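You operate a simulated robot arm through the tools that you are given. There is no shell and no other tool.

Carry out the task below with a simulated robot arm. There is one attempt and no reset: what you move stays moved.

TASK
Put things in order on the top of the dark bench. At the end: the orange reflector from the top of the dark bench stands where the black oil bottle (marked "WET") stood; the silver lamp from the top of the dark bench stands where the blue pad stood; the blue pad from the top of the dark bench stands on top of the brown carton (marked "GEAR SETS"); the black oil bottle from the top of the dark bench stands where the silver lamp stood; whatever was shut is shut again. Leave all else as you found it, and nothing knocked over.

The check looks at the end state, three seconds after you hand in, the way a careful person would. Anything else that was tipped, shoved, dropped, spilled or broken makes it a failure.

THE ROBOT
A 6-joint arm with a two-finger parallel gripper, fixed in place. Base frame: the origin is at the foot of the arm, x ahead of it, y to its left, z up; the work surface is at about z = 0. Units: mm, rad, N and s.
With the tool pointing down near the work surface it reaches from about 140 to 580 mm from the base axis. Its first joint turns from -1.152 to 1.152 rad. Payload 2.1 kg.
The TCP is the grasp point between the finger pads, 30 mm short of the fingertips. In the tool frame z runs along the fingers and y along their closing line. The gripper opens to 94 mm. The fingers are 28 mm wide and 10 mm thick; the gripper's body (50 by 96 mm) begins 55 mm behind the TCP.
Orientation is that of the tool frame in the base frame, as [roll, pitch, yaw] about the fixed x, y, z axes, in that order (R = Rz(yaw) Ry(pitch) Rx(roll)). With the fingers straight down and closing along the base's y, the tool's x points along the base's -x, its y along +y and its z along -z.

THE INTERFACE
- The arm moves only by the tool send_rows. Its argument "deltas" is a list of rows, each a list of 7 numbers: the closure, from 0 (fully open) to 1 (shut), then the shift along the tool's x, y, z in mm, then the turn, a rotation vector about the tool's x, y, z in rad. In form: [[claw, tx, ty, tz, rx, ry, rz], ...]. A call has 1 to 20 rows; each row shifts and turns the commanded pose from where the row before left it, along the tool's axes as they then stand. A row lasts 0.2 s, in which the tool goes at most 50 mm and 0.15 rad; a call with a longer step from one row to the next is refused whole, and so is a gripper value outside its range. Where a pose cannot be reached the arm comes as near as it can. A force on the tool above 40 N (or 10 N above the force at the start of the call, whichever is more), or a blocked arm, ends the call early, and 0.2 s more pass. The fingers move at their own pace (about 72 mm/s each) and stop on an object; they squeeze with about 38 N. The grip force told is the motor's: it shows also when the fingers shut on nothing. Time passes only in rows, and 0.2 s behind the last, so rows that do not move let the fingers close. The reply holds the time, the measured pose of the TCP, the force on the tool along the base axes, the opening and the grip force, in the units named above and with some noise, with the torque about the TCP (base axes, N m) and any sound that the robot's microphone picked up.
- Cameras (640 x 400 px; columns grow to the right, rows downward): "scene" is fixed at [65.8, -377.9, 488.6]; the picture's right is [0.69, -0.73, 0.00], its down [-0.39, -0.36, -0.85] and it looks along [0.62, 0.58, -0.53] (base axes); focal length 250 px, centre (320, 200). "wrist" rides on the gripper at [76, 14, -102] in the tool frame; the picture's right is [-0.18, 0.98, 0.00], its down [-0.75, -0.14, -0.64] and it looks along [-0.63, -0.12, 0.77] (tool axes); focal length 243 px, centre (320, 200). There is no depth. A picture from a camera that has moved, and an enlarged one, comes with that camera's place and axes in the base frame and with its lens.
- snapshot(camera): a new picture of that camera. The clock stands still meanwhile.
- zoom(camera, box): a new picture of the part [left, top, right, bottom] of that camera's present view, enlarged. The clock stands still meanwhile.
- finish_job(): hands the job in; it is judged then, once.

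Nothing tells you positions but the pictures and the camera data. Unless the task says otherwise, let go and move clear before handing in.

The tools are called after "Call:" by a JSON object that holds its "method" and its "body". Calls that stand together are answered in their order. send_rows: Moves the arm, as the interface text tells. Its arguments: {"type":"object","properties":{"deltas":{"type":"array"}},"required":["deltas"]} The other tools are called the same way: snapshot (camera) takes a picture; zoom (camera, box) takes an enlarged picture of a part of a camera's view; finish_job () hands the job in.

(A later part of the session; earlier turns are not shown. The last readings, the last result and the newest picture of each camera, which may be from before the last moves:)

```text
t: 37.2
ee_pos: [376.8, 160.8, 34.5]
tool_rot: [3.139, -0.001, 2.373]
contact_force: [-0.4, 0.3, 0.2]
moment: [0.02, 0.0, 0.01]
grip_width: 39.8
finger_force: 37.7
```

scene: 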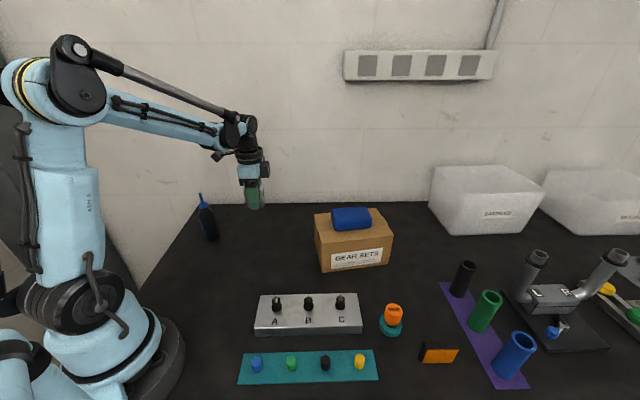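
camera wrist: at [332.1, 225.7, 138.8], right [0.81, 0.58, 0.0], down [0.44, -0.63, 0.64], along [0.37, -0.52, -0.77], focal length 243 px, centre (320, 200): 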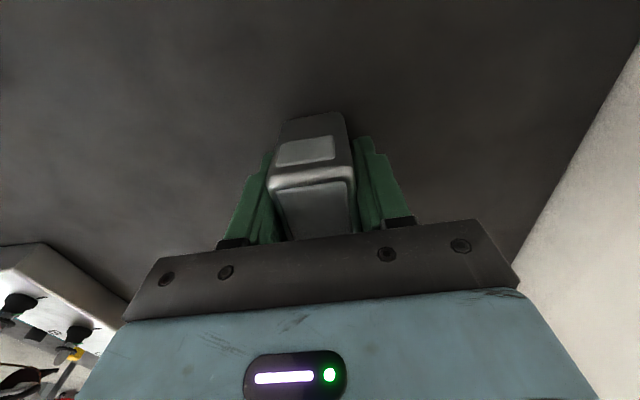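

Call:
{"method": "send_rows", "body": {"deltas": [[1, 0, 0, 0.7, 0, 0, 0], [1, 0, 0, 0, 0, 0, 0]]}}

Call:
{"method": "zoom", "body": {"camera": "scene", "box": [230, 190, 290, 250]}}

Call:
{"method": "zoom", "body": {"camera": "wrist", "box": [240, 80, 420, 250]}}

```text
t: 37.8
ee_pos: [377.2, 162.4, 34.4]
tool_rot: [3.139, 0.001, 2.374]
contact_force: [-0.1, 0.5, -1.8]
moment: [0.0, -0.02, -0.03]
grip_width: 39.7
finger_force: 37.8
```

```text
6.67 times, centred on (260, 220) of scene
camera zoom: at [65.8, -377.9, 488.6], right [0.69, -0.73, 0.0], down [-0.39, -0.36, -0.85], along [0.62, 0.58, -0.53], focal length 1668 px, centre (720, 67)
```

zoom: 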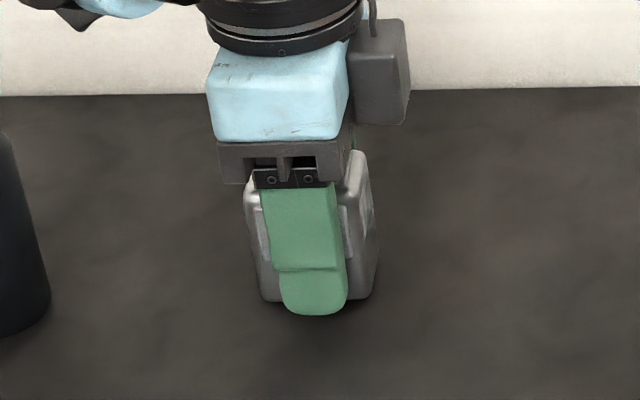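

```text
2.35 times, centred on (330, 165) of wrist
camera zoom: at [332.1, 225.1, 136.6], right [0.81, 0.58, 0.0], down [0.44, -0.63, 0.64], along [0.37, -0.52, -0.77], focal length 571 px, centre (296, 282)
```

zoom: 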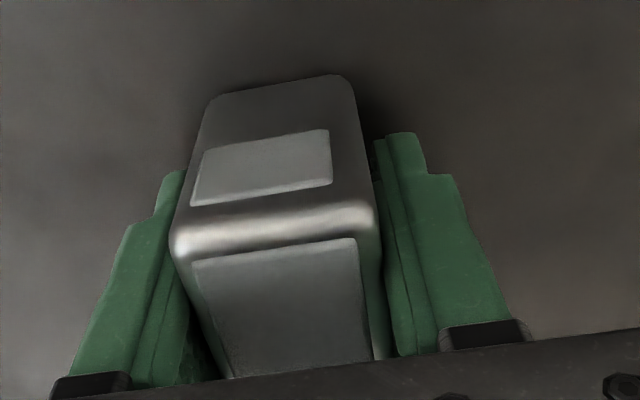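

Still no contact force; about 0.7 mm more to go. One more small step.

Call:
{"method": "send_rows", "body": {"deltas": [[1, 0, 0, 0.7, 0, 0, 0], [1, 0, 0, 0, 0, 0, 0]]}}

```text
t: 38.4
ee_pos: [376.7, 162.9, 34.2]
tool_rot: [3.139, -0.001, 2.373]
contact_force: [0.4, -0.7, -1.0]
moment: [0.01, 0.01, 0.0]
grip_width: 39.4
finger_force: 38.1
```

Call:
{"method": "send_rows", "body": {"deltas": [[1, 0, 0, 0.6, 0, 0, 0], [1, 0, 0, 0, 0, 0, 0]]}}

```text
t: 39.0
ee_pos: [377.8, 161.9, 33.8]
tool_rot: [3.14, 0.001, 2.373]
contact_force: [3.2, -0.2, 17.7]
moment: [-0.01, 0.1, 0.0]
grip_width: 39.8
finger_force: 37.9
```

Contact with the bench (about 18 N). I'll ease off a touch, open fully and rise.

Call:
{"method": "send_rows", "body": {"deltas": [[1, 0, 0, -0.5, 0, 0, 0], [0.6, 0, 0, 0, 0, 0, 0], [0.2, 0, 0, 0, 0, 0, 0], [0, 0, 0, 0, 0, 0, 0], [0, 0, 0, 0, 0, 0, 0], [0, 0, 0, -5, 0, 0, 0], [0, 0, 0, -20, 0, 0, 0], [0, 0, 0, -35, 0, 0, 0], [0, 0, 0, -45, 0, 0, 0], [0, 0, 0, -45, 0, 0, 0], [0, 0, 0, -45, 0, 0, 0], [0, 0, 0, 0, 0, 0, 0]]}}

Call:
{"method": "snapshot", "body": {"camera": "scene"}}

Call:
{"method": "snapshot", "body": {"camera": "wrist"}}

Call:
{"method": "zoom", "body": {"camera": "scene", "box": [180, 180, 290, 290]}}

```text
t: 41.6
ee_pos: [375.2, 160.9, 225.2]
tool_rot: [3.14, -0.001, 2.374]
contact_force: [0.0, -0.6, 0.2]
moment: [0.01, 0.01, 0.0]
grip_width: 94.0
finger_force: 0.1
```

```text
taken
```

scene: 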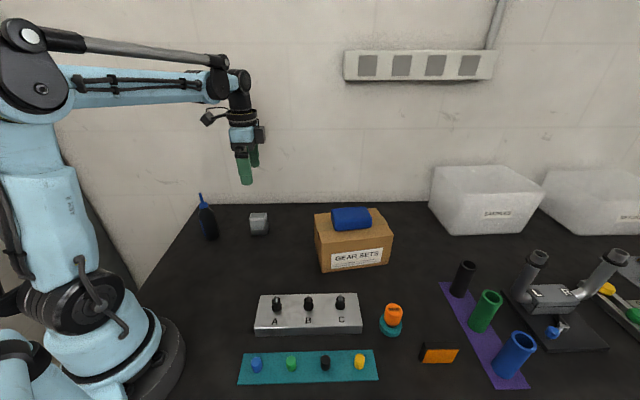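

```text
taken
camera wrist: at [329.0, 222.8, 326.9], right [0.82, 0.58, 0.0], down [0.44, -0.63, 0.64], along [0.37, -0.52, -0.77], focal length 243 px, centre (320, 200)
```

wrist: 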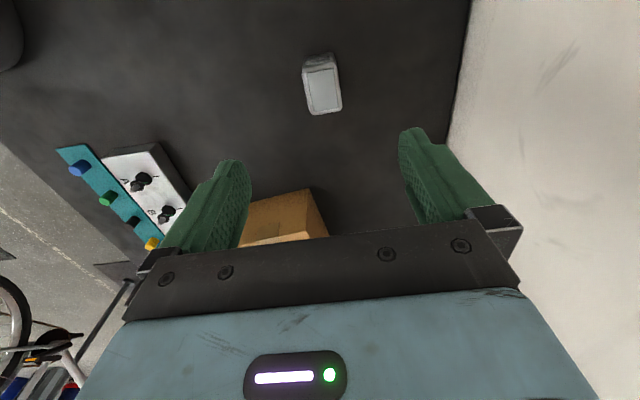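

```text
3.64 times, centred on (235, 235) of scene
camera zoom: at [65.8, -377.9, 488.6], right [0.69, -0.73, 0.0], down [-0.39, -0.36, -0.85], along [0.62, 0.58, -0.53], focal length 910 px, centre (629, 73)
```

zoom: 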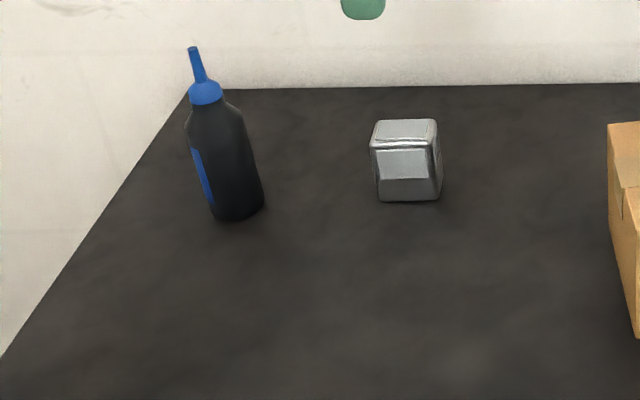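

The lamp stands upright where the pad was. Next is the oil bottle, about (264, 257) and roughly 147 mm tall; I'll hover high above it to measure it.

Call:
{"method": "send_rows", "body": {"deltas": [[0, 10, 0, -25, 0, 0, 0], [0, 25, -1.2, -15, 0, 0, 0], [0, 30, -1.3, 0, 0, 0, 0], [0, 30, -1.3, 0, 0, 0, 0], [0, 30, -1.3, 0, 0, 0, 0], [0, 20, -1.3, 0, 0, 0, 0], [0, 0, 0, 0, 0, 0, 0]]}}

Call:
{"method": "snapshot", "body": {"camera": "wrist"}}

Call:
{"method": "zoom", "body": {"camera": "wrist", "box": [220, 0, 420, 150]}}

Call:
{"method": "zoom", "body": {"camera": "scene", "box": [180, 180, 240, 250]}}

```text
t: 43.2
ee_pos: [268.8, 259.2, 270.4]
tool_rot: [3.14, 0.0, 2.373]
contact_force: [0.2, -0.4, 0.2]
moment: [0.03, 0.03, -0.02]
grip_width: 94.0
finger_force: 0.1
```

```text
taken
camera wrist: at [223.5, 321.8, 372.7], right [0.82, 0.58, 0.0], down [0.44, -0.63, 0.64], along [0.37, -0.52, -0.77], focal length 243 px, centre (320, 200)
```

wrist: 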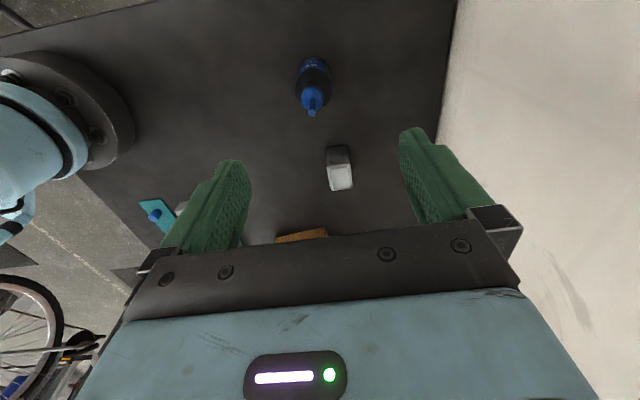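

```text
2.67 times, centred on (320, 75) of wrist
camera zoom: at [223.5, 321.8, 372.7], right [0.82, 0.58, 0.0], down [0.44, -0.63, 0.64], along [0.37, -0.52, -0.77], focal length 647 px, centre (320, 533)
```

zoom: 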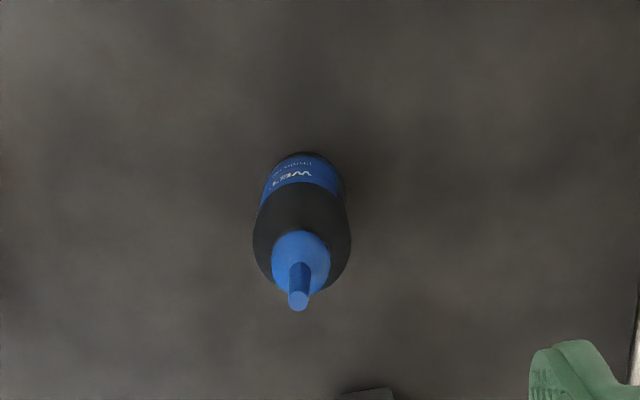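

```text
5.71 times, centred on (210, 215) of scene
camera zoom: at [65.8, -377.9, 488.6], right [0.69, -0.73, 0.0], down [-0.39, -0.36, -0.85], along [0.62, 0.58, -0.53], focal length 1430 px, centre (949, 114)
```

zoom: 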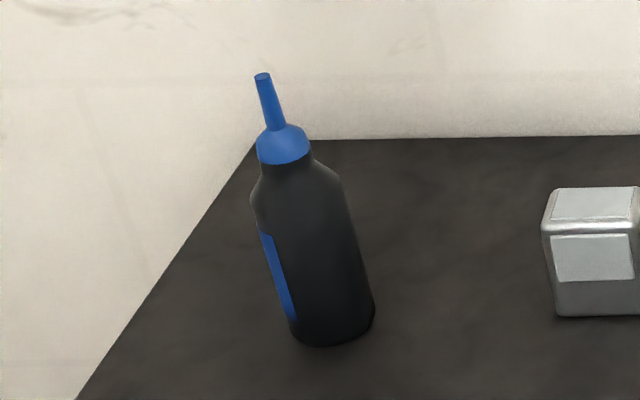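

From both views the bottle is about 43 mm across, with its shoulder at z ≈ 83, its nozzle tip at z ≈ 149 and its axis near (265, 249). A straight-down grip could only reach its top, so I'll back off to the right and tilt the hand about 38° so the nozzle can pass beside the gripper body.

Call:
{"method": "send_rows", "body": {"deltas": [[0, -20, 0, 0, 0, 0, 0], [0, -30, 0, 0, 0, 0, 0], [0, -30, 0, 0, 0, 0, 0], [0, 0, 0, 0, 0, 0.132, 0], [0, 0, 0, 0, 0, 0.132, 0], [0, 0, 0, 0, 0, 0.132, 0], [0, 0, 0, 0, 0, 0.132, 0], [0, 0, 0, 0, 0, 0.132, 0], [0, 0, 0, 0, 0, 0, 0]]}}

Call:
{"method": "snapshot", "body": {"camera": "wrist"}}

Call:
{"method": "snapshot", "body": {"camera": "scene"}}

Call:
{"method": "zoom", "body": {"camera": "scene", "box": [180, 90, 300, 250]}}

```text
t: 45.2
ee_pos: [327.4, 203.2, 268.7]
tool_rot: [3.139, -0.661, 2.375]
contact_force: [0.1, 1.1, 0.2]
moment: [0.0, 0.02, -0.02]
grip_width: 93.8
finger_force: 0.2
```

```text
taken
camera wrist: at [338.6, 211.0, 396.2], right [0.79, 0.61, -0.11], down [0.61, -0.79, 0.04], along [-0.06, -0.1, -0.99], focal length 243 px, centre (320, 200)
```

wrist: 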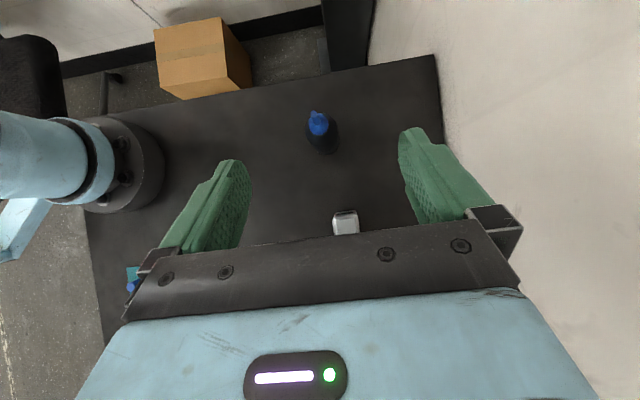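

```text
taken
```

scene: 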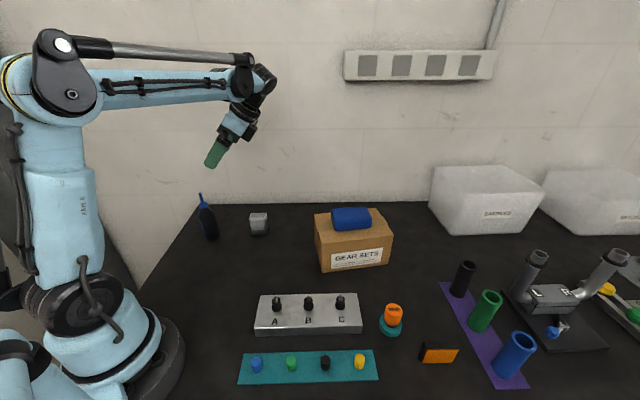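

```text
2.50 times, centred on (240, 170) of scene
camera zoom: at [65.8, -377.9, 488.6], right [0.69, -0.73, 0.0], down [-0.39, -0.36, -0.85], along [0.62, 0.58, -0.53], focal length 625 px, centre (520, 275)
```

zoom: 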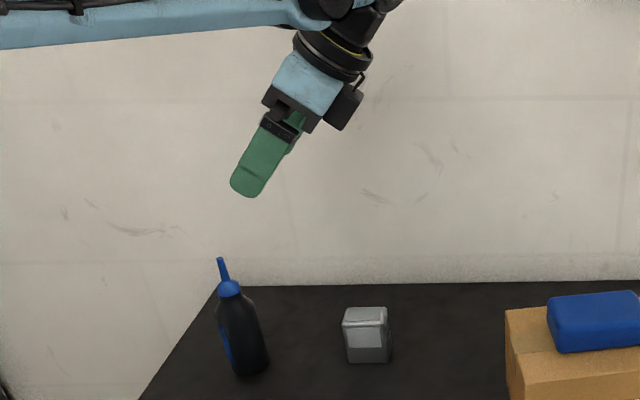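

The tilted pose works well, and the wrist camera now looks nearly straight down. I'll enlarge its view of the bottle to fix its axis.

Call:
{"method": "zoom", "body": {"camera": "wrist", "box": [270, 90, 370, 170]}}

```text
5.00 times, centred on (320, 130) of wrist
camera zoom: at [338.6, 211.0, 396.2], right [0.79, 0.61, -0.11], down [0.61, -0.79, 0.04], along [-0.06, -0.1, -0.99], focal length 1213 px, centre (320, 550)
```

zoom: 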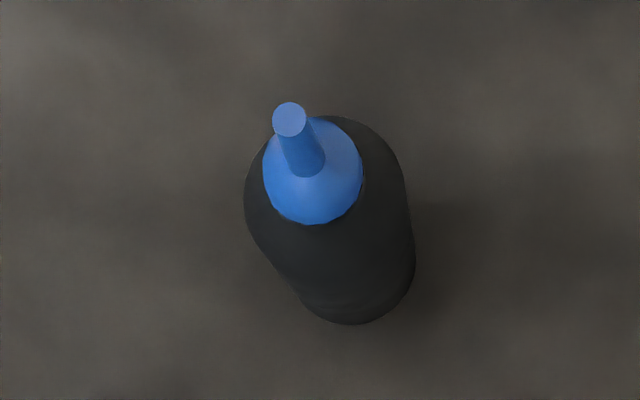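

The bottle's axis is at (264, 250), consistent from base to tip. I'll shift sideways 9.5 mm to line up and descend vertically beside it (about 79 mm to its right), staying clear of the lamp.

Call:
{"method": "send_rows", "body": {"deltas": [[0, 0, -9.5, 0, 0, 0, 0], [0, -18.42, 0, 23.68, 0, 0, 0], [0, -24.56, 0, 31.58, 0, 0, 0], [0, -24.56, 0, 31.58, 0, 0, 0], [0, -24.56, 0, 31.58, 0, 0, 0], [0, -18.42, 0, 23.68, 0, 0, 0], [0, -9.21, 0, 11.84, 0, 0, 0], [0, 0, 0, 0, 0, 0, 0]]}}

Call:
{"method": "snapshot", "body": {"camera": "wrist"}}

Call:
{"method": "zoom", "body": {"camera": "scene", "box": [180, 130, 300, 260]}}

```text
t: 47.0
ee_pos: [318.9, 196.7, 72.1]
tool_rot: [3.14, -0.661, 2.375]
contact_force: [0.4, -0.7, -0.7]
moment: [-0.01, 0.01, 0.0]
grip_width: 94.1
finger_force: 0.0
```

```text
taken
camera wrist: at [330.5, 204.0, 200.0], right [0.79, 0.61, -0.11], down [0.61, -0.79, 0.04], along [-0.06, -0.1, -0.99], focal length 243 px, centre (320, 200)
```

wrist: 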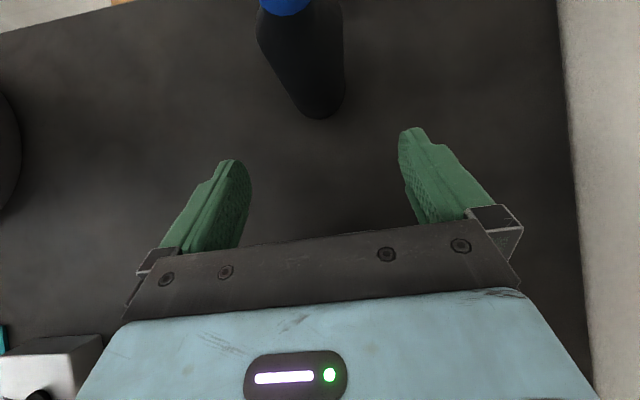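

```text
3.08 times, centred on (240, 195) of scene
camera zoom: at [65.7, -377.9, 488.6], right [0.69, -0.73, 0.0], down [-0.39, -0.36, -0.85], along [0.62, 0.58, -0.53], focal length 770 px, centre (566, 215)
```

zoom: 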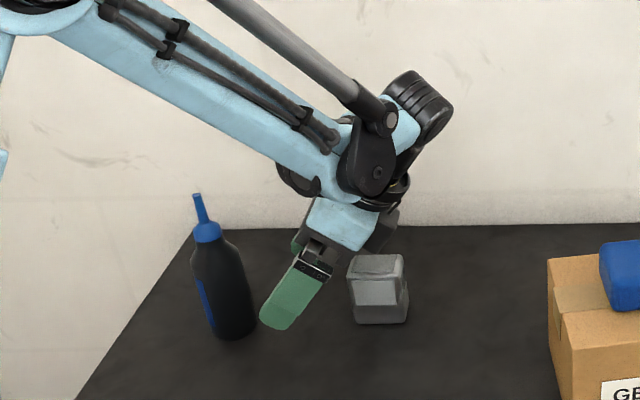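

I'm beside the bottle at z ≈ 73, lined up to 1 mm. I'll settle to z ≈ 64 and slide in horizontally most of the way, then check.

Call:
{"method": "send_rows", "body": {"deltas": [[0, -5.4, 1.2, 6.95, 0, 0, 0], [0, 7.9, 0, 6.14, 0, 0, 0], [0, 11.84, 0, 9.21, 0, 0, 0], [0, 11.84, 0, 9.21, 0, 0, 0], [0, 7.9, 0, 6.14, 0, 0, 0], [0, 0, 0, 0, 0, 0, 0]]}}

Call:
{"method": "snapshot", "body": {"camera": "wrist"}}

Call:
{"method": "zoom", "body": {"camera": "scene", "box": [180, 160, 280, 260]}}

```text
t: 48.4
ee_pos: [285.8, 230.7, 63.9]
tool_rot: [3.141, -0.66, 2.376]
contact_force: [-0.1, -0.3, -0.5]
moment: [0.01, 0.0, 0.03]
grip_width: 94.1
finger_force: 0.0
```

```text
taken
camera wrist: at [296.9, 239.3, 191.5], right [0.79, 0.61, -0.11], down [0.61, -0.79, 0.04], along [-0.06, -0.1, -0.99], focal length 243 px, centre (320, 200)
```

wrist: 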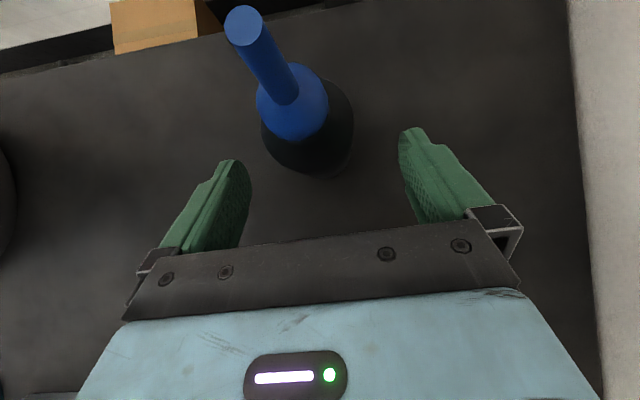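

```text
4.00 times, centred on (230, 210) of scene
camera zoom: at [65.8, -377.9, 488.6], right [0.69, -0.73, 0.0], down [-0.39, -0.36, -0.85], along [0.62, 0.58, -0.53], focal length 1001 px, centre (680, 160)
```

zoom: 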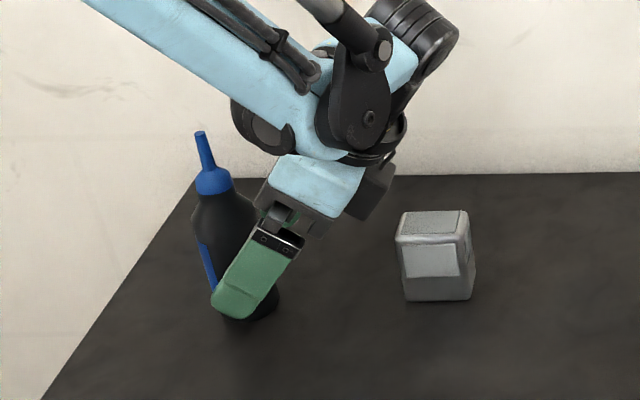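

The bottle is straight ahead between the fingers (29 mm to go, centred within 1 mm). Sliding in the rest of the way.

Call:
{"method": "send_rows", "body": {"deltas": [[0, 7.9, 0, 6.14, 0, 0, 0], [0, 7.9, 0, 6.14, 0, 0, 0], [0, 6.8, 0, 5.3, 0, 0, 0], [0, 0, 0, 0, 0, 0, 0]]}}

Call:
{"method": "snapshot", "body": {"camera": "wrist"}}

Call:
{"method": "zoom", "body": {"camera": "scene", "box": [180, 160, 280, 260]}}

```text
t: 49.4
ee_pos: [264.4, 251.1, 64.9]
tool_rot: [3.141, -0.66, 2.377]
contact_force: [-0.1, -1.1, 0.1]
moment: [0.01, 0.03, -0.01]
grip_width: 94.0
finger_force: 0.1
```

```text
taken
camera wrist: at [275.7, 260.3, 192.0], right [0.79, 0.61, -0.11], down [0.61, -0.79, 0.04], along [-0.06, -0.1, -0.99], focal length 243 px, centre (320, 200)
```

wrist: 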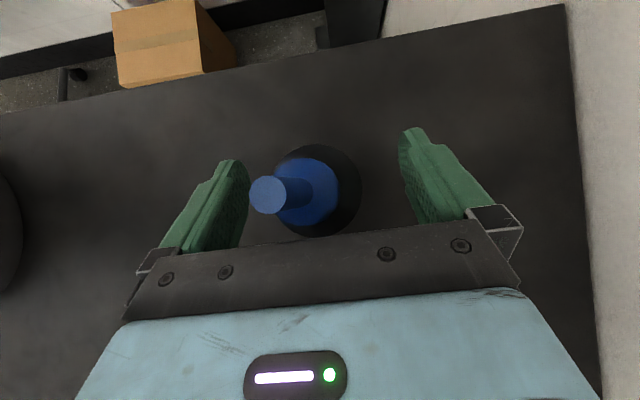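

```text
4.00 times, centred on (230, 210) of scene
camera zoom: at [65.8, -377.9, 488.6], right [0.69, -0.73, 0.0], down [-0.39, -0.36, -0.85], along [0.62, 0.58, -0.53], focal length 1001 px, centre (680, 160)
```

zoom: 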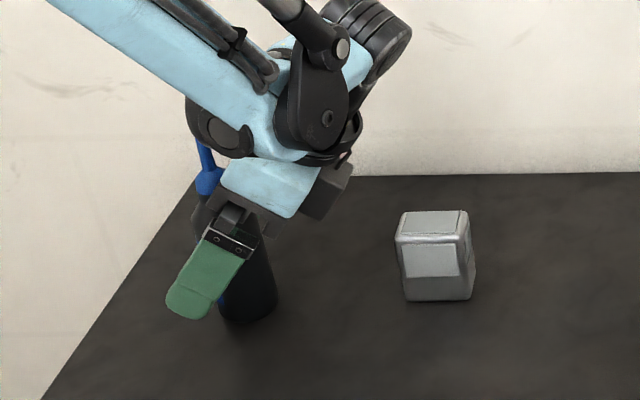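

The bottle is centred between the tilted fingers, with the nozzle clear of the palm. Closing.

Call:
{"method": "send_rows", "body": {"deltas": [[1, 0, 0, 0, 0, 0, 0], [1, 0, 0, 0, 0, 0, 0], [1, 0, 0, 0, 0, 0, 0], [1, 0, 0, 0, 0, 0, 0], [1, 0, 0, 0, 0, 0, 0], [1, 0, 0, 0, 0, 0, 0]]}}

Call:
{"method": "snapshot", "body": {"camera": "wrist"}}

Call:
{"method": "zoom", "body": {"camera": "scene", "box": [180, 160, 280, 260]}}

```text
t: 50.8
ee_pos: [264.1, 252.8, 63.2]
tool_rot: [3.139, -0.66, 2.374]
contact_force: [-0.9, 0.6, 1.4]
moment: [0.04, 0.02, -0.02]
grip_width: 44.9
finger_force: 38.0
```

```text
taken
camera wrist: at [275.9, 260.2, 192.0], right [0.79, 0.61, -0.11], down [0.61, -0.79, 0.04], along [-0.06, -0.1, -0.99], focal length 243 px, centre (320, 200)
```

wrist: 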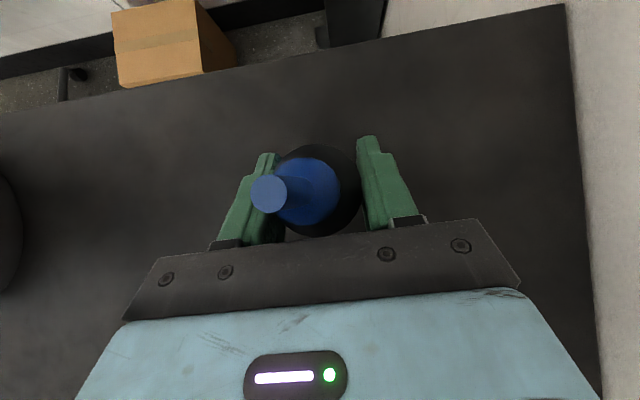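

```text
4.00 times, centred on (230, 210) of scene
camera zoom: at [65.8, -377.9, 488.6], right [0.69, -0.73, 0.0], down [-0.39, -0.36, -0.85], along [0.62, 0.58, -0.53], focal length 1001 px, centre (680, 160)
```

zoom: 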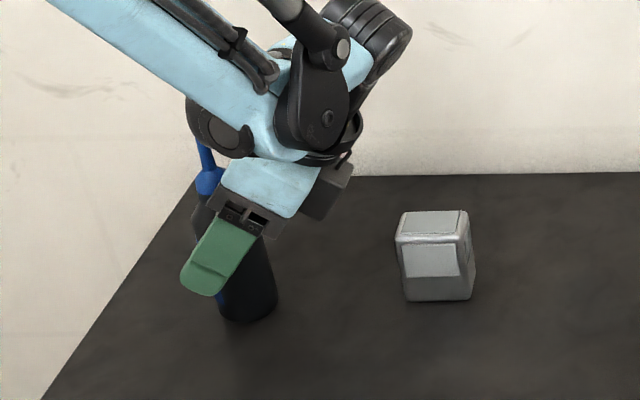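

Gripped at 44.9 mm and the bottle hasn't moved. Slow vertical lift.

Call:
{"method": "send_rows", "body": {"deltas": [[1, 1.23, 0, -1.58, 0, 0, 0], [1, 1.84, 0, -2.37, 0, 0, 0], [1, 3.07, 0, -3.95, 0, 0, 0], [1, 6.14, 0, -7.89, 0, 0, 0], [1, 9.21, 0, -11.84, 0, 0, 0], [1, 9.21, 0, -11.84, 0, 0, 0], [1, 6.14, 0, -7.89, 0, 0, 0], [1, 3.07, 0, -3.95, 0, 0, 0], [1, 0, 0, 0, 0, 0, 0]]}}

Call:
{"method": "snapshot", "body": {"camera": "wrist"}}

Call:
{"method": "zoom", "body": {"camera": "scene", "box": [180, 140, 280, 260]}}

```text
t: 52.8
ee_pos: [264.3, 253.4, 129.9]
tool_rot: [3.139, -0.658, 2.373]
contact_force: [0.0, -0.2, -0.5]
moment: [0.01, 0.0, 0.0]
grip_width: 44.9
finger_force: 38.2
```

```text
taken
camera wrist: at [276.0, 260.5, 257.4], right [0.79, 0.61, -0.11], down [0.61, -0.79, 0.04], along [-0.06, -0.1, -0.99], focal length 243 px, centre (320, 200)
```

wrist: 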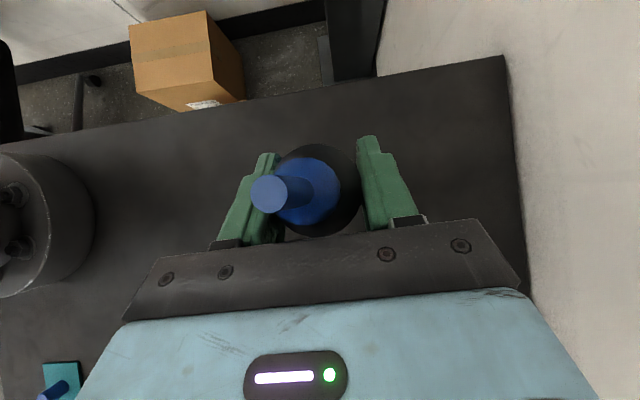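

```text
3.33 times, centred on (230, 200) of scene
camera zoom: at [65.8, -377.9, 488.6], right [0.69, -0.73, 0.0], down [-0.39, -0.36, -0.85], along [0.62, 0.58, -0.53], focal length 834 px, centre (620, 200)
```

zoom: 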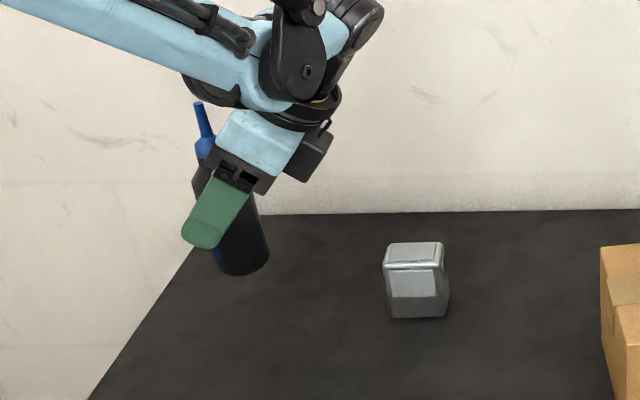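

The bottle is up and upright in the grip. I'll carry it level to above where the lamp stood, about (195, 122).

Call:
{"method": "send_rows", "body": {"deltas": [[1, -1.2, -5.7, -0.96, 0, 0, 0], [1, -2.5, -11.4, -1.93, 0, 0, 0], [1, -3.4, -15.6, -2.65, 0, 0, 0], [1, -3.7, -17.1, -2.9, 0, 0, 0], [1, -3.7, -17.1, -2.9, 0, 0, 0], [1, -3.7, -17.1, -2.9, 0, 0, 0], [1, -3.7, -17.1, -2.9, 0, 0, 0], [1, -3.7, -17.1, -2.9, 0, 0, 0], [1, -2.8, -12.8, -2.2, 0, 0, 0], [1, -1.7, -7.7, -1.3, 0, 0, 0], [1, -0.8, -3.4, -0.6, 0, 0, 0], [1, 0, 0, 0, 0, 0, 0]]}}

Call:
{"method": "snapshot", "body": {"camera": "wrist"}}

Call:
{"method": "snapshot", "body": {"camera": "scene"}}

```text
t: 55.4
ee_pos: [192.5, 121.7, 130.6]
tool_rot: [3.14, -0.66, 2.375]
contact_force: [0.3, -0.2, -0.1]
moment: [0.02, 0.01, 0.03]
grip_width: 44.8
finger_force: 38.4
```

```text
taken
camera wrist: at [205.3, 129.7, 256.8], right [0.79, 0.61, -0.11], down [0.61, -0.79, 0.04], along [-0.06, -0.1, -0.99], focal length 243 px, centre (320, 200)
```

wrist: 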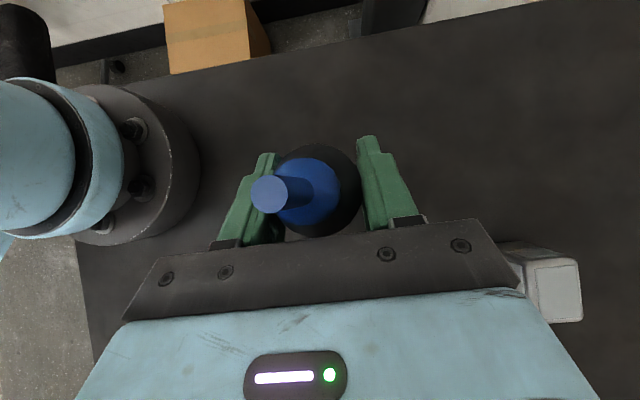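

```text
taken
```

scene: 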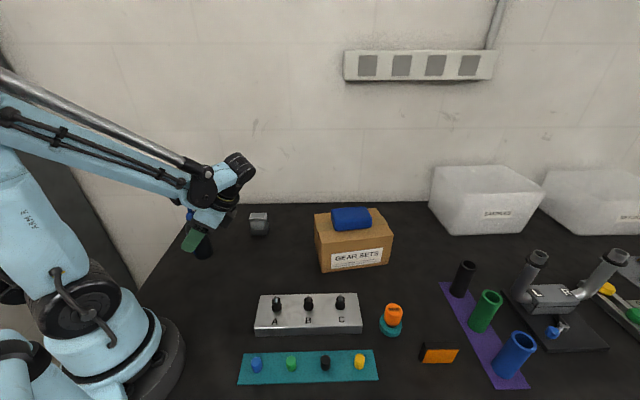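

The bottle is over the lamp's old spot (axis at about (194.5, 120.6)). Small 1 mm correction and lowering to just above the bench.

Call:
{"method": "send_rows", "body": {"deltas": [[1, 0, 1.1, 0, 0, 0, 0], [1, -4.91, 0, 6.32, 0, 0, 0], [1, -8.59, 0, 11.05, 0, 0, 0], [1, -9.82, 0, 12.63, 0, 0, 0], [1, -8.59, 0, 11.05, 0, 0, 0], [1, -4.91, 0, 6.32, 0, 0, 0], [1, -1.23, 0, 1.58, 0, 0, 0], [1, 0, 0, 0, 0, 0, 0]]}}

Call:
{"method": "snapshot", "body": {"camera": "wrist"}}

Call:
{"method": "zoom", "body": {"camera": "scene", "box": [150, 180, 260, 290]}}

```text
t: 57.2
ee_pos: [194.0, 122.1, 68.2]
tool_rot: [3.14, -0.66, 2.375]
contact_force: [0.6, -0.1, -0.7]
moment: [0.03, -0.02, -0.01]
grip_width: 45.1
finger_force: 38.2
```

```text
taken
camera wrist: at [206.0, 129.6, 195.3], right [0.79, 0.61, -0.11], down [0.61, -0.79, 0.04], along [-0.06, -0.1, -0.99], focal length 243 px, centre (320, 200)
```

wrist: 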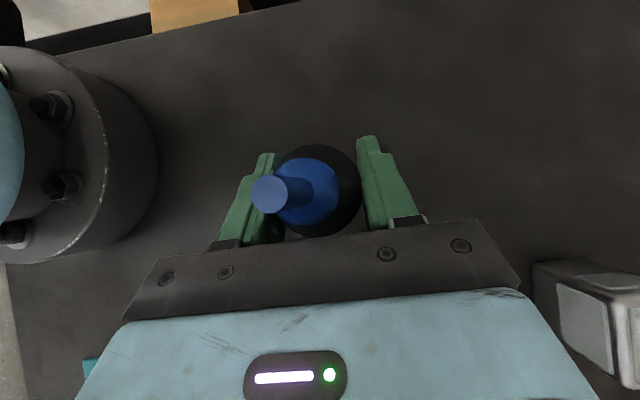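

```text
3.64 times, centred on (205, 235) of scene
camera zoom: at [65.8, -377.9, 488.6], right [0.69, -0.73, 0.0], down [-0.39, -0.36, -0.85], along [0.62, 0.58, -0.53], focal length 910 px, centre (738, 73)
```

zoom: 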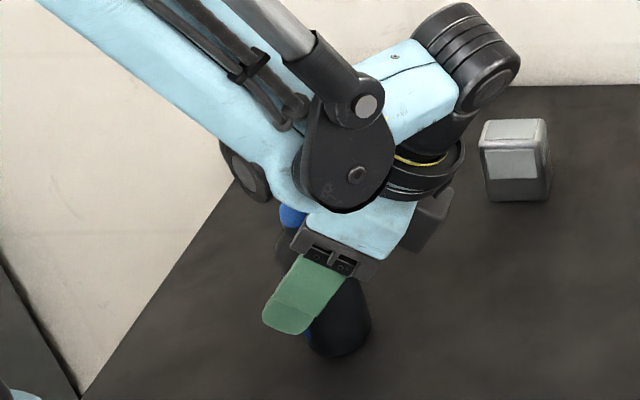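

About 3 mm above the bench. Creeping down with force checks.

Call:
{"method": "send_rows", "body": {"deltas": [[1, -0.61, 0, 0.79, 0, 0, 0], [1, -0.61, 0, 0.79, 0, 0, 0], [1, 0, 0, 0, 0, 0, 0]]}}

Call:
{"method": "send_rows", "body": {"deltas": [[1, -0.43, 0, 0.55, 0, 0, 0], [1, 0, 0, 0, 0, 0, 0]]}}

```text
t: 58.0
ee_pos: [194.8, 122.4, 66.5]
tool_rot: [3.14, -0.659, 2.376]
contact_force: [-0.5, 0.8, -0.4]
moment: [-0.02, -0.05, -0.03]
grip_width: 45.2
finger_force: 37.8
```

```text
t: 58.6
ee_pos: [195.3, 122.9, 65.6]
tool_rot: [3.142, -0.66, 2.375]
contact_force: [0.9, 0.4, -0.4]
moment: [0.02, 0.0, -0.02]
grip_width: 44.8
finger_force: 37.8
```

Call:
{"method": "send_rows", "body": {"deltas": [[1, -0.37, 0, 0.47, 0, 0, 0], [1, 0, 0, 0, 0, 0, 0]]}}

Call:
{"method": "zoom", "body": {"camera": "scene", "box": [180, 210, 260, 290]}}

Call:
{"method": "zoom", "body": {"camera": "wrist", "box": [220, 110, 420, 250]}}

```text
t: 59.2
ee_pos: [193.0, 122.8, 64.8]
tool_rot: [3.14, -0.66, 2.374]
contact_force: [4.0, -8.4, 25.4]
moment: [-0.46, -0.4, -0.05]
grip_width: 44.8
finger_force: 37.7
```

```text
5.00 times, centred on (220, 250) of scene
camera zoom: at [65.7, -377.9, 488.6], right [0.69, -0.73, 0.0], down [-0.39, -0.36, -0.85], along [0.62, 0.58, -0.53], focal length 1251 px, centre (820, -50)
```

zoom: 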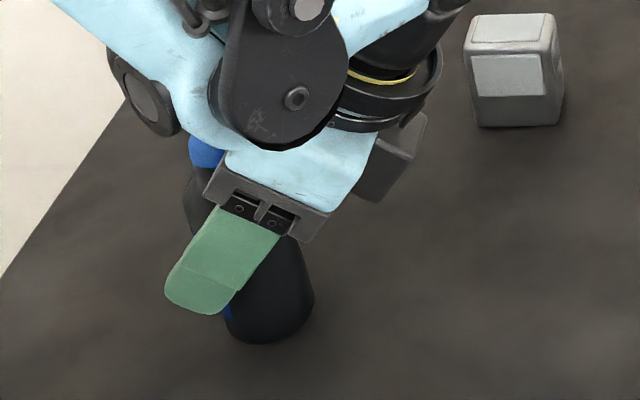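

```text
2.86 times, centred on (320, 180) of wrist
camera zoom: at [205.5, 130.9, 191.9], right [0.79, 0.61, -0.11], down [0.61, -0.79, 0.04], along [-0.06, -0.1, -0.99], focal length 693 px, centre (320, 257)
```

zoom: 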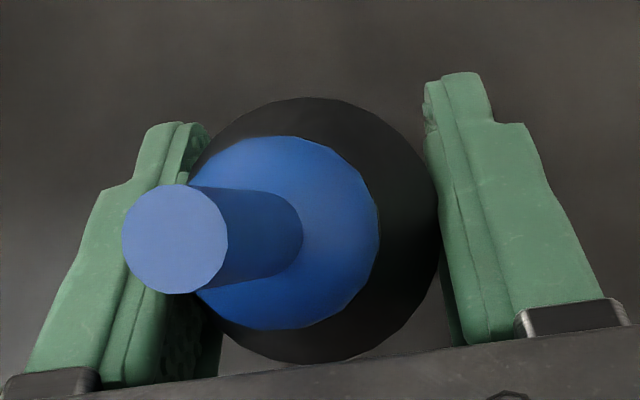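

Firm contact (25 N): the bottle stands on the bench. Easing off a fraction and opening the fingers.

Call:
{"method": "send_rows", "body": {"deltas": [[1, 0.25, 0, -0.32, 0, 0, 0], [0.6, 0, 0, 0, 0, 0, 0], [0.3, 0, 0, 0, 0, 0, 0], [0, 0, 0, 0, 0, 0, 0], [0, 0, 0, 0, 0, 0, 0]]}}

Call:
{"method": "snapshot", "body": {"camera": "wrist"}}

Call:
{"method": "zoom", "body": {"camera": "scene", "box": [170, 190, 260, 290]}}

```text
t: 60.4
ee_pos: [193.6, 121.4, 65.5]
tool_rot: [-3.142, -0.659, 2.375]
contact_force: [0.3, 0.0, 0.3]
moment: [-0.01, -0.01, -0.01]
grip_width: 94.0
finger_force: 0.2
```

```text
taken
camera wrist: at [205.5, 130.9, 192.6], right [0.79, 0.61, -0.11], down [0.61, -0.79, 0.04], along [-0.06, -0.1, -0.99], focal length 243 px, centre (320, 200)
```

wrist: 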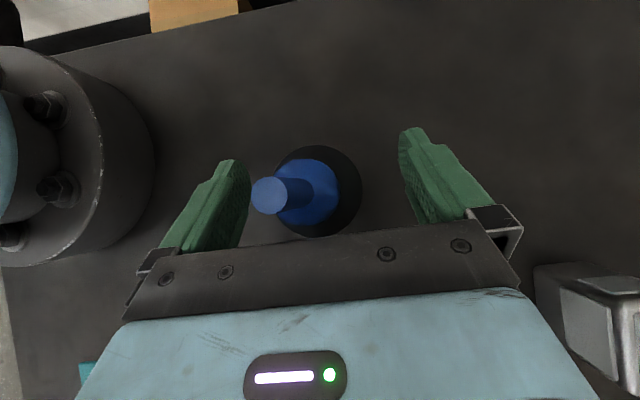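

```text
4.00 times, centred on (215, 240) of scene
camera zoom: at [65.8, -377.9, 488.6], right [0.69, -0.73, 0.0], down [-0.39, -0.36, -0.85], along [0.62, 0.58, -0.53], focal length 1001 px, centre (740, 40)
```

zoom: 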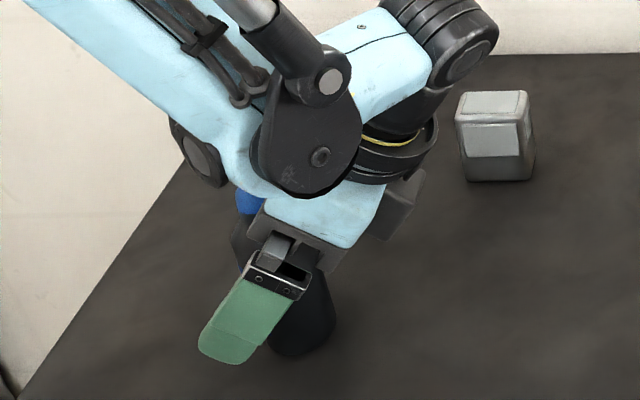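

The bottle stands free and upright. Backing out horizontally the way I came, then rising and straightening the hand.

Call:
{"method": "send_rows", "body": {"deltas": [[0, -3.95, 0, -3.07, 0, 0, 0], [0, -7.9, 0, -6.14, 0, 0, 0], [0, -11.84, 0, -9.21, 0, 0, 0], [0, -15.8, 0, -12.28, 0, 0, 0], [0, -15.8, 0, -12.28, 0, 0, 0], [0, -11.84, 0, -9.21, 0, 0, 0], [0, 18.42, 0, -23.68, 0, 0, 0], [0, 24.56, 0, -31.58, 0, 0, 0], [0, 24.56, 0, -31.58, 0, 0, 0], [0, 24.56, 0, -31.58, 0, 0, 0], [0, 24.56, 0, -31.58, 0, 0, 0], [0, 0, 0, 0, 0, 0, 0]]}}

Call:
{"method": "snapshot", "body": {"camera": "scene"}}

Call:
{"method": "zoom", "body": {"camera": "scene", "box": [160, 180, 290, 290]}}

Call:
{"method": "snapshot", "body": {"camera": "wrist"}}

```text
t: 63.0
ee_pos: [257.2, 88.1, 256.2]
tool_rot: [3.133, -0.651, 2.375]
contact_force: [0.1, -0.6, -0.1]
moment: [-0.02, 0.0, -0.02]
grip_width: 93.8
finger_force: 0.0
out of reach, approached as far as the arm can: row 5, 6
```

```text
taken
```

scene: 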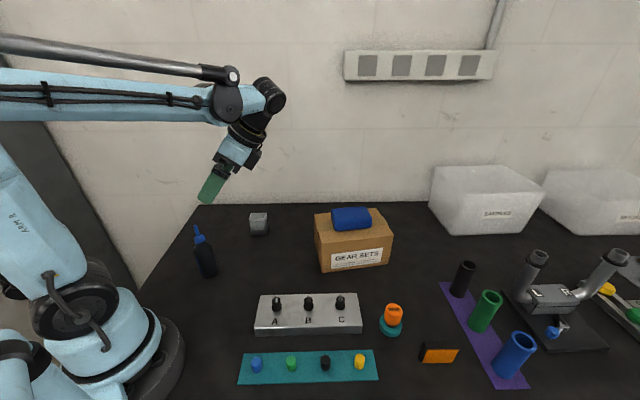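

```text
3.64 times, centred on (225, 235) of scene
camera zoom: at [65.7, -377.9, 488.6], right [0.69, -0.73, 0.0], down [-0.39, -0.36, -0.85], along [0.62, 0.58, -0.53], focal length 910 px, centre (666, 73)
```

zoom: 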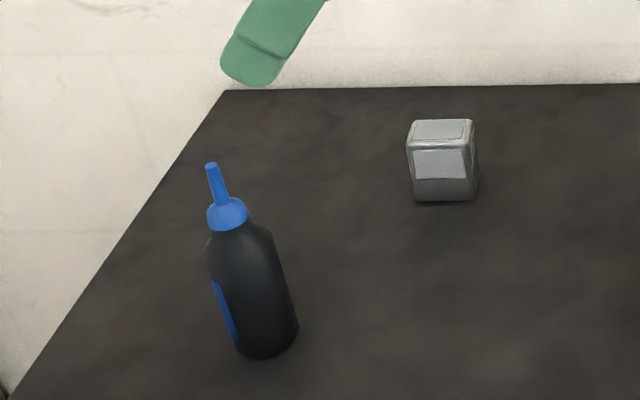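

```text
taken
camera wrist: at [267.6, 96.8, 383.2], right [0.79, 0.6, -0.11], down [0.61, -0.79, 0.05], along [-0.05, -0.11, -0.99], focal length 243 px, centre (320, 200)
```

wrist: 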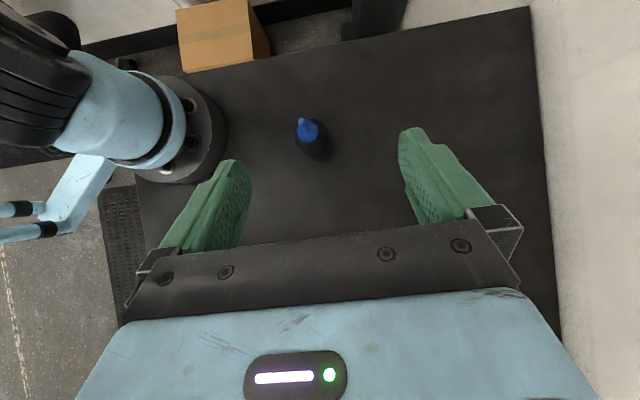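

The bottle stands upright on the lamp's old spot; my backing-out just hit a reach limit without touching anything. I'll straighten the hand and check the bottle from above.

Call:
{"method": "send_rows", "body": {"deltas": [[0, 0, 0, 0, 0, -0.13, 0], [0, 0, 0, 0, 0, -0.13, 0], [0, 0, 0, 0, 0, -0.13, 0], [0, 0, 0, 0, 0, -0.13, 0], [0, 0, 0, 0, 0, -0.131, 0], [0, 0, 0, 0, 0, 0, 0]]}}

Call:
{"method": "snapshot", "body": {"camera": "wrist"}}

Call:
{"method": "zoom", "body": {"camera": "scene", "box": [170, 210, 250, 290]}}

Call:
{"method": "zoom", "body": {"camera": "scene", "box": [390, 310, 490, 390]}}

```text
t: 64.4
ee_pos: [256.7, 86.2, 255.1]
tool_rot: [3.139, -0.007, 2.375]
contact_force: [0.5, 0.3, -0.5]
moment: [-0.01, 0.04, 0.01]
grip_width: 93.8
finger_force: 0.0
```

```text
taken
camera wrist: at [211.3, 148.8, 357.9], right [0.81, 0.58, 0.0], down [0.45, -0.63, 0.64], along [0.37, -0.52, -0.77], focal length 243 px, centre (320, 200)
```

wrist: 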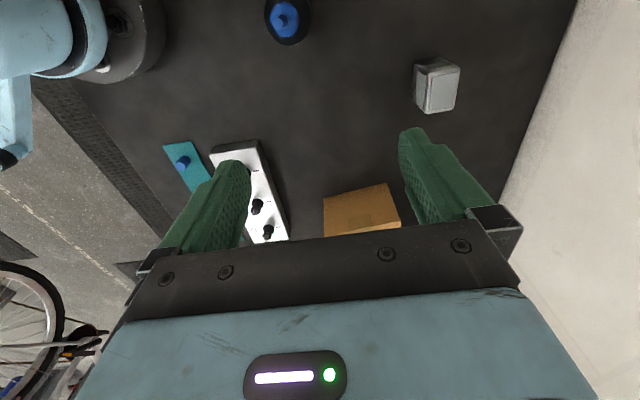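

```text
5.00 times, centred on (210, 250) of scene
camera zoom: at [65.7, -377.9, 488.6], right [0.69, -0.73, 0.0], down [-0.39, -0.36, -0.85], along [0.62, 0.58, -0.53], focal length 1251 px, centre (870, -50)
```

zoom: 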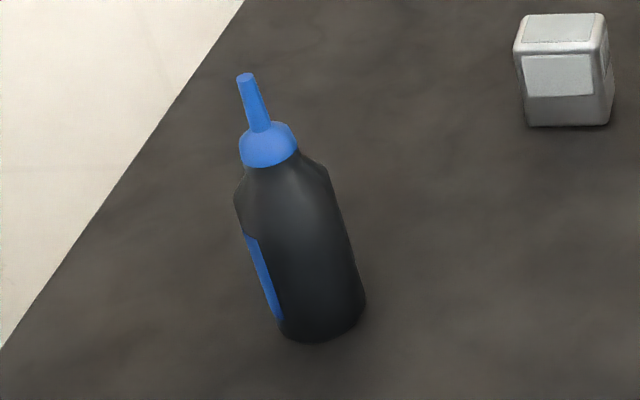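

```text
5.00 times, centred on (440, 350) of scene
camera zoom: at [65.7, -377.9, 488.6], right [0.69, -0.73, 0.0], down [-0.39, -0.36, -0.85], along [0.62, 0.58, -0.53], focal length 1251 px, centre (-280, -550)
```

zoom: 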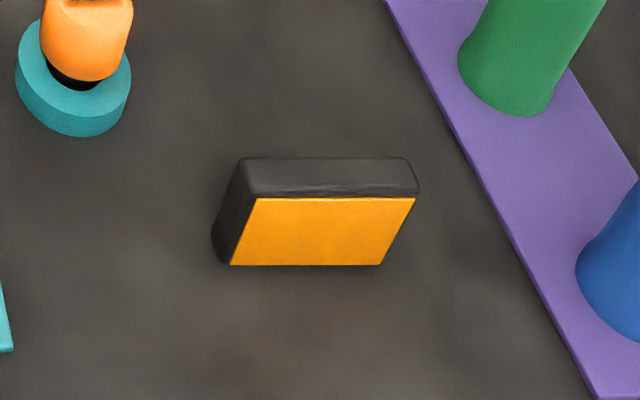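

The bottle and lamp both look right. Last is the reflector near (380, -370), its long side at about -46°; I'll fly over to it with clearance and look down at it.

Call:
{"method": "send_rows", "body": {"deltas": [[0, -20, -12, 0, 0, -0.007, 0.047], [0, -33, -19.8, 0, 0, 0, 0], [0, -35, -21, 0, 0, 0, 0], [0, -35, -21, 0, 0, 0, 0], [0, -35, -21, 0, 0, 0, 0], [0, -35, -21, 8, 0, 0, 0], [0, -35, -21, 10, 0, 0, 0], [0, -35, -21, 10, 0, 0, 0], [0, -35, -21, 10, 0, 0, 0], [0, -35, -21, 10, 0, 0, 0], [0, -33, -20, 10, 0, 0, 0], [0, -25, -15, 10, 0, 0, 0], [0, 0, 0, 0, 0, 0, 0]]}}

Call:
{"method": "snapshot", "body": {"camera": "wrist"}}

Call:
{"method": "snapshot", "body": {"camera": "scene"}}

```text
t: 67.2
ee_pos: [356.0, -361.2, 186.1]
tool_rot: [3.14, -0.001, 2.325]
contact_force: [0.3, 0.8, -0.2]
moment: [-0.03, 0.01, 0.01]
grip_width: 94.1
finger_force: 0.0
```

```text
taken
camera wrist: at [313.4, -296.1, 288.5], right [0.84, 0.54, 0.0], down [0.41, -0.65, 0.64], along [0.35, -0.54, -0.77], focal length 243 px, centre (320, 200)
```

wrist: 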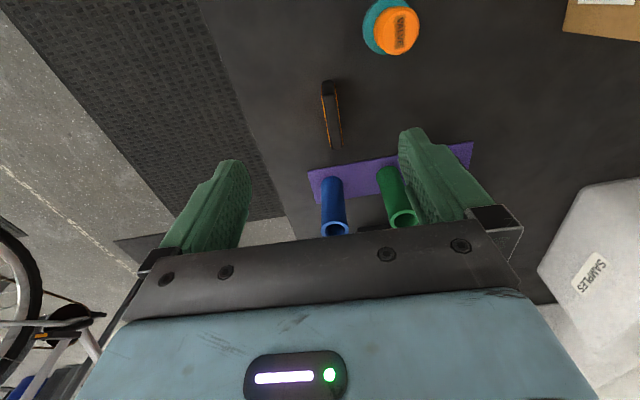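

```text
taken
```

scene: 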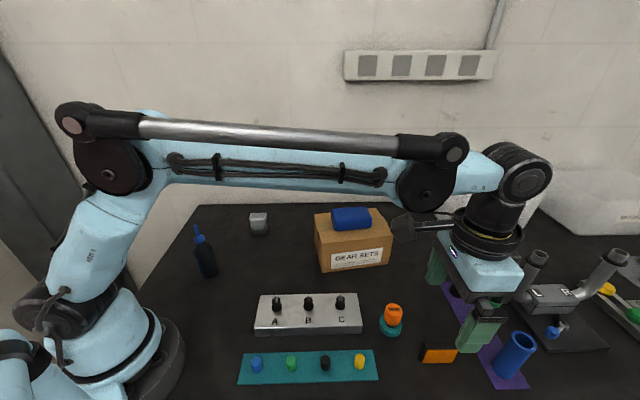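

I'm hovering near the reflector, seen as a thin dark block with orange edges between the valve and the blue tube. Enlarging for its exact pose.

Call:
{"method": "zoom", "body": {"camera": "wrist", "box": [280, 60, 390, 160]}}

Call:
{"method": "zoom", "body": {"camera": "wrist", "box": [250, 0, 500, 260]}}

```text
4.00 times, centred on (335, 110) of wrist
camera zoom: at [313.4, -296.1, 288.5], right [0.84, 0.54, 0.0], down [0.41, -0.65, 0.64], along [0.35, -0.54, -0.77], focal length 970 px, centre (260, 560)
```

zoom: 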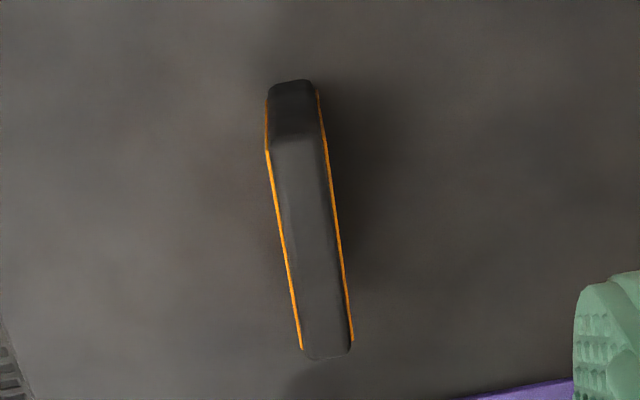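

```text
1.54 times, centred on (375, 130) of wrist
camera zoom: at [313.4, -296.1, 288.5], right [0.84, 0.54, 0.0], down [0.41, -0.65, 0.64], along [0.35, -0.54, -0.77], focal length 373 px, centre (235, 308)
```

zoom: 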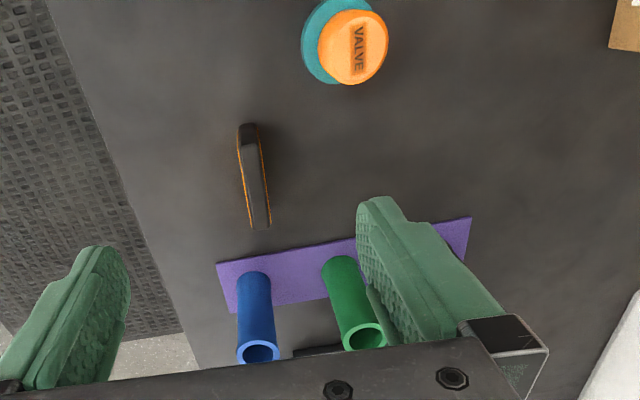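

The reflector (about 14 mm thick, 58 mm long, 44 mm tall) is centred at about (378.5, -374), already nearly parallel to the fingers. I'll move over it, half-close, and drop to just above it for a centring check.

Call:
{"method": "send_rows", "body": {"deltas": [[0.4, -25.3, 8.3, 0, 0, 0, 0.015], [0.4, 0, 0, 25, 0, 0, 0], [0.4, 0, 0, 30, 0, 0, 0], [0.4, 0, 0, 25, 0, 0, 0], [0.4, 0, 0, 15, 0, 0, 0], [0.4, 0, 0, 0, 0, 0, 0]]}}

Call:
{"method": "snapshot", "body": {"camera": "wrist"}}

Call:
{"method": "zoom", "body": {"camera": "wrist", "box": [240, 40, 400, 240]}}

Call:
{"method": "snapshot", "body": {"camera": "scene"}}

```text
t: 68.6
ee_pos: [377.0, -372.3, 90.9]
tool_rot: [3.141, 0.0, 2.313]
contact_force: [0.6, 0.7, 0.4]
moment: [-0.03, -0.01, 0.06]
grip_width: 56.2
finger_force: 0.0
```

```text
taken
camera wrist: at [336.6, -306.2, 192.4], right [0.85, 0.53, 0.0], down [0.41, -0.65, 0.64], along [0.34, -0.54, -0.77], focal length 243 px, centre (320, 200)
```

wrist: 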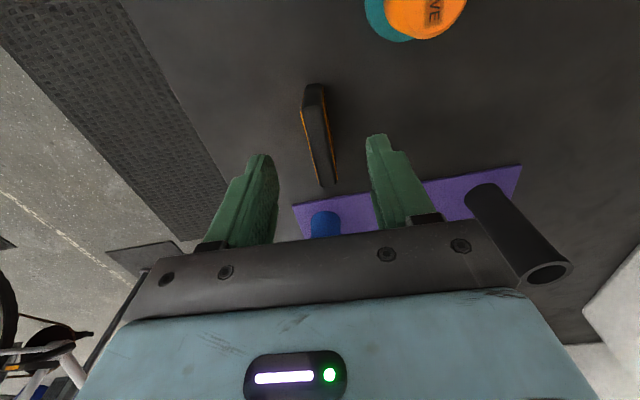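

```text
2.00 times, centred on (320, 140) of wrist
camera zoom: at [336.6, -306.2, 192.4], right [0.85, 0.53, 0.0], down [0.41, -0.65, 0.64], along [0.34, -0.54, -0.77], focal length 485 px, centre (320, 320)
```

zoom: 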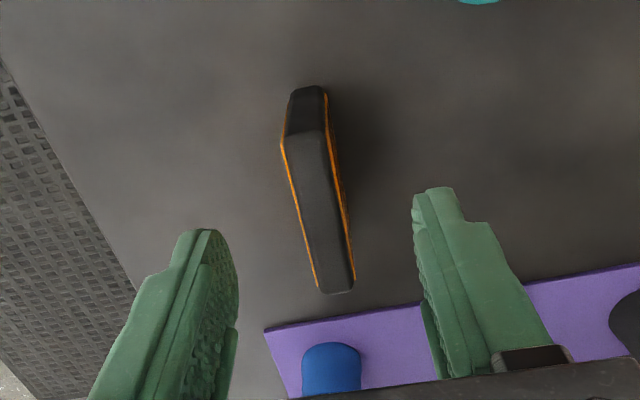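

```text
taken
```

scene: 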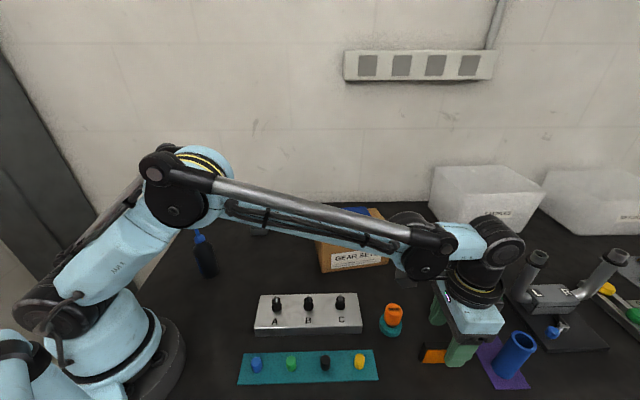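

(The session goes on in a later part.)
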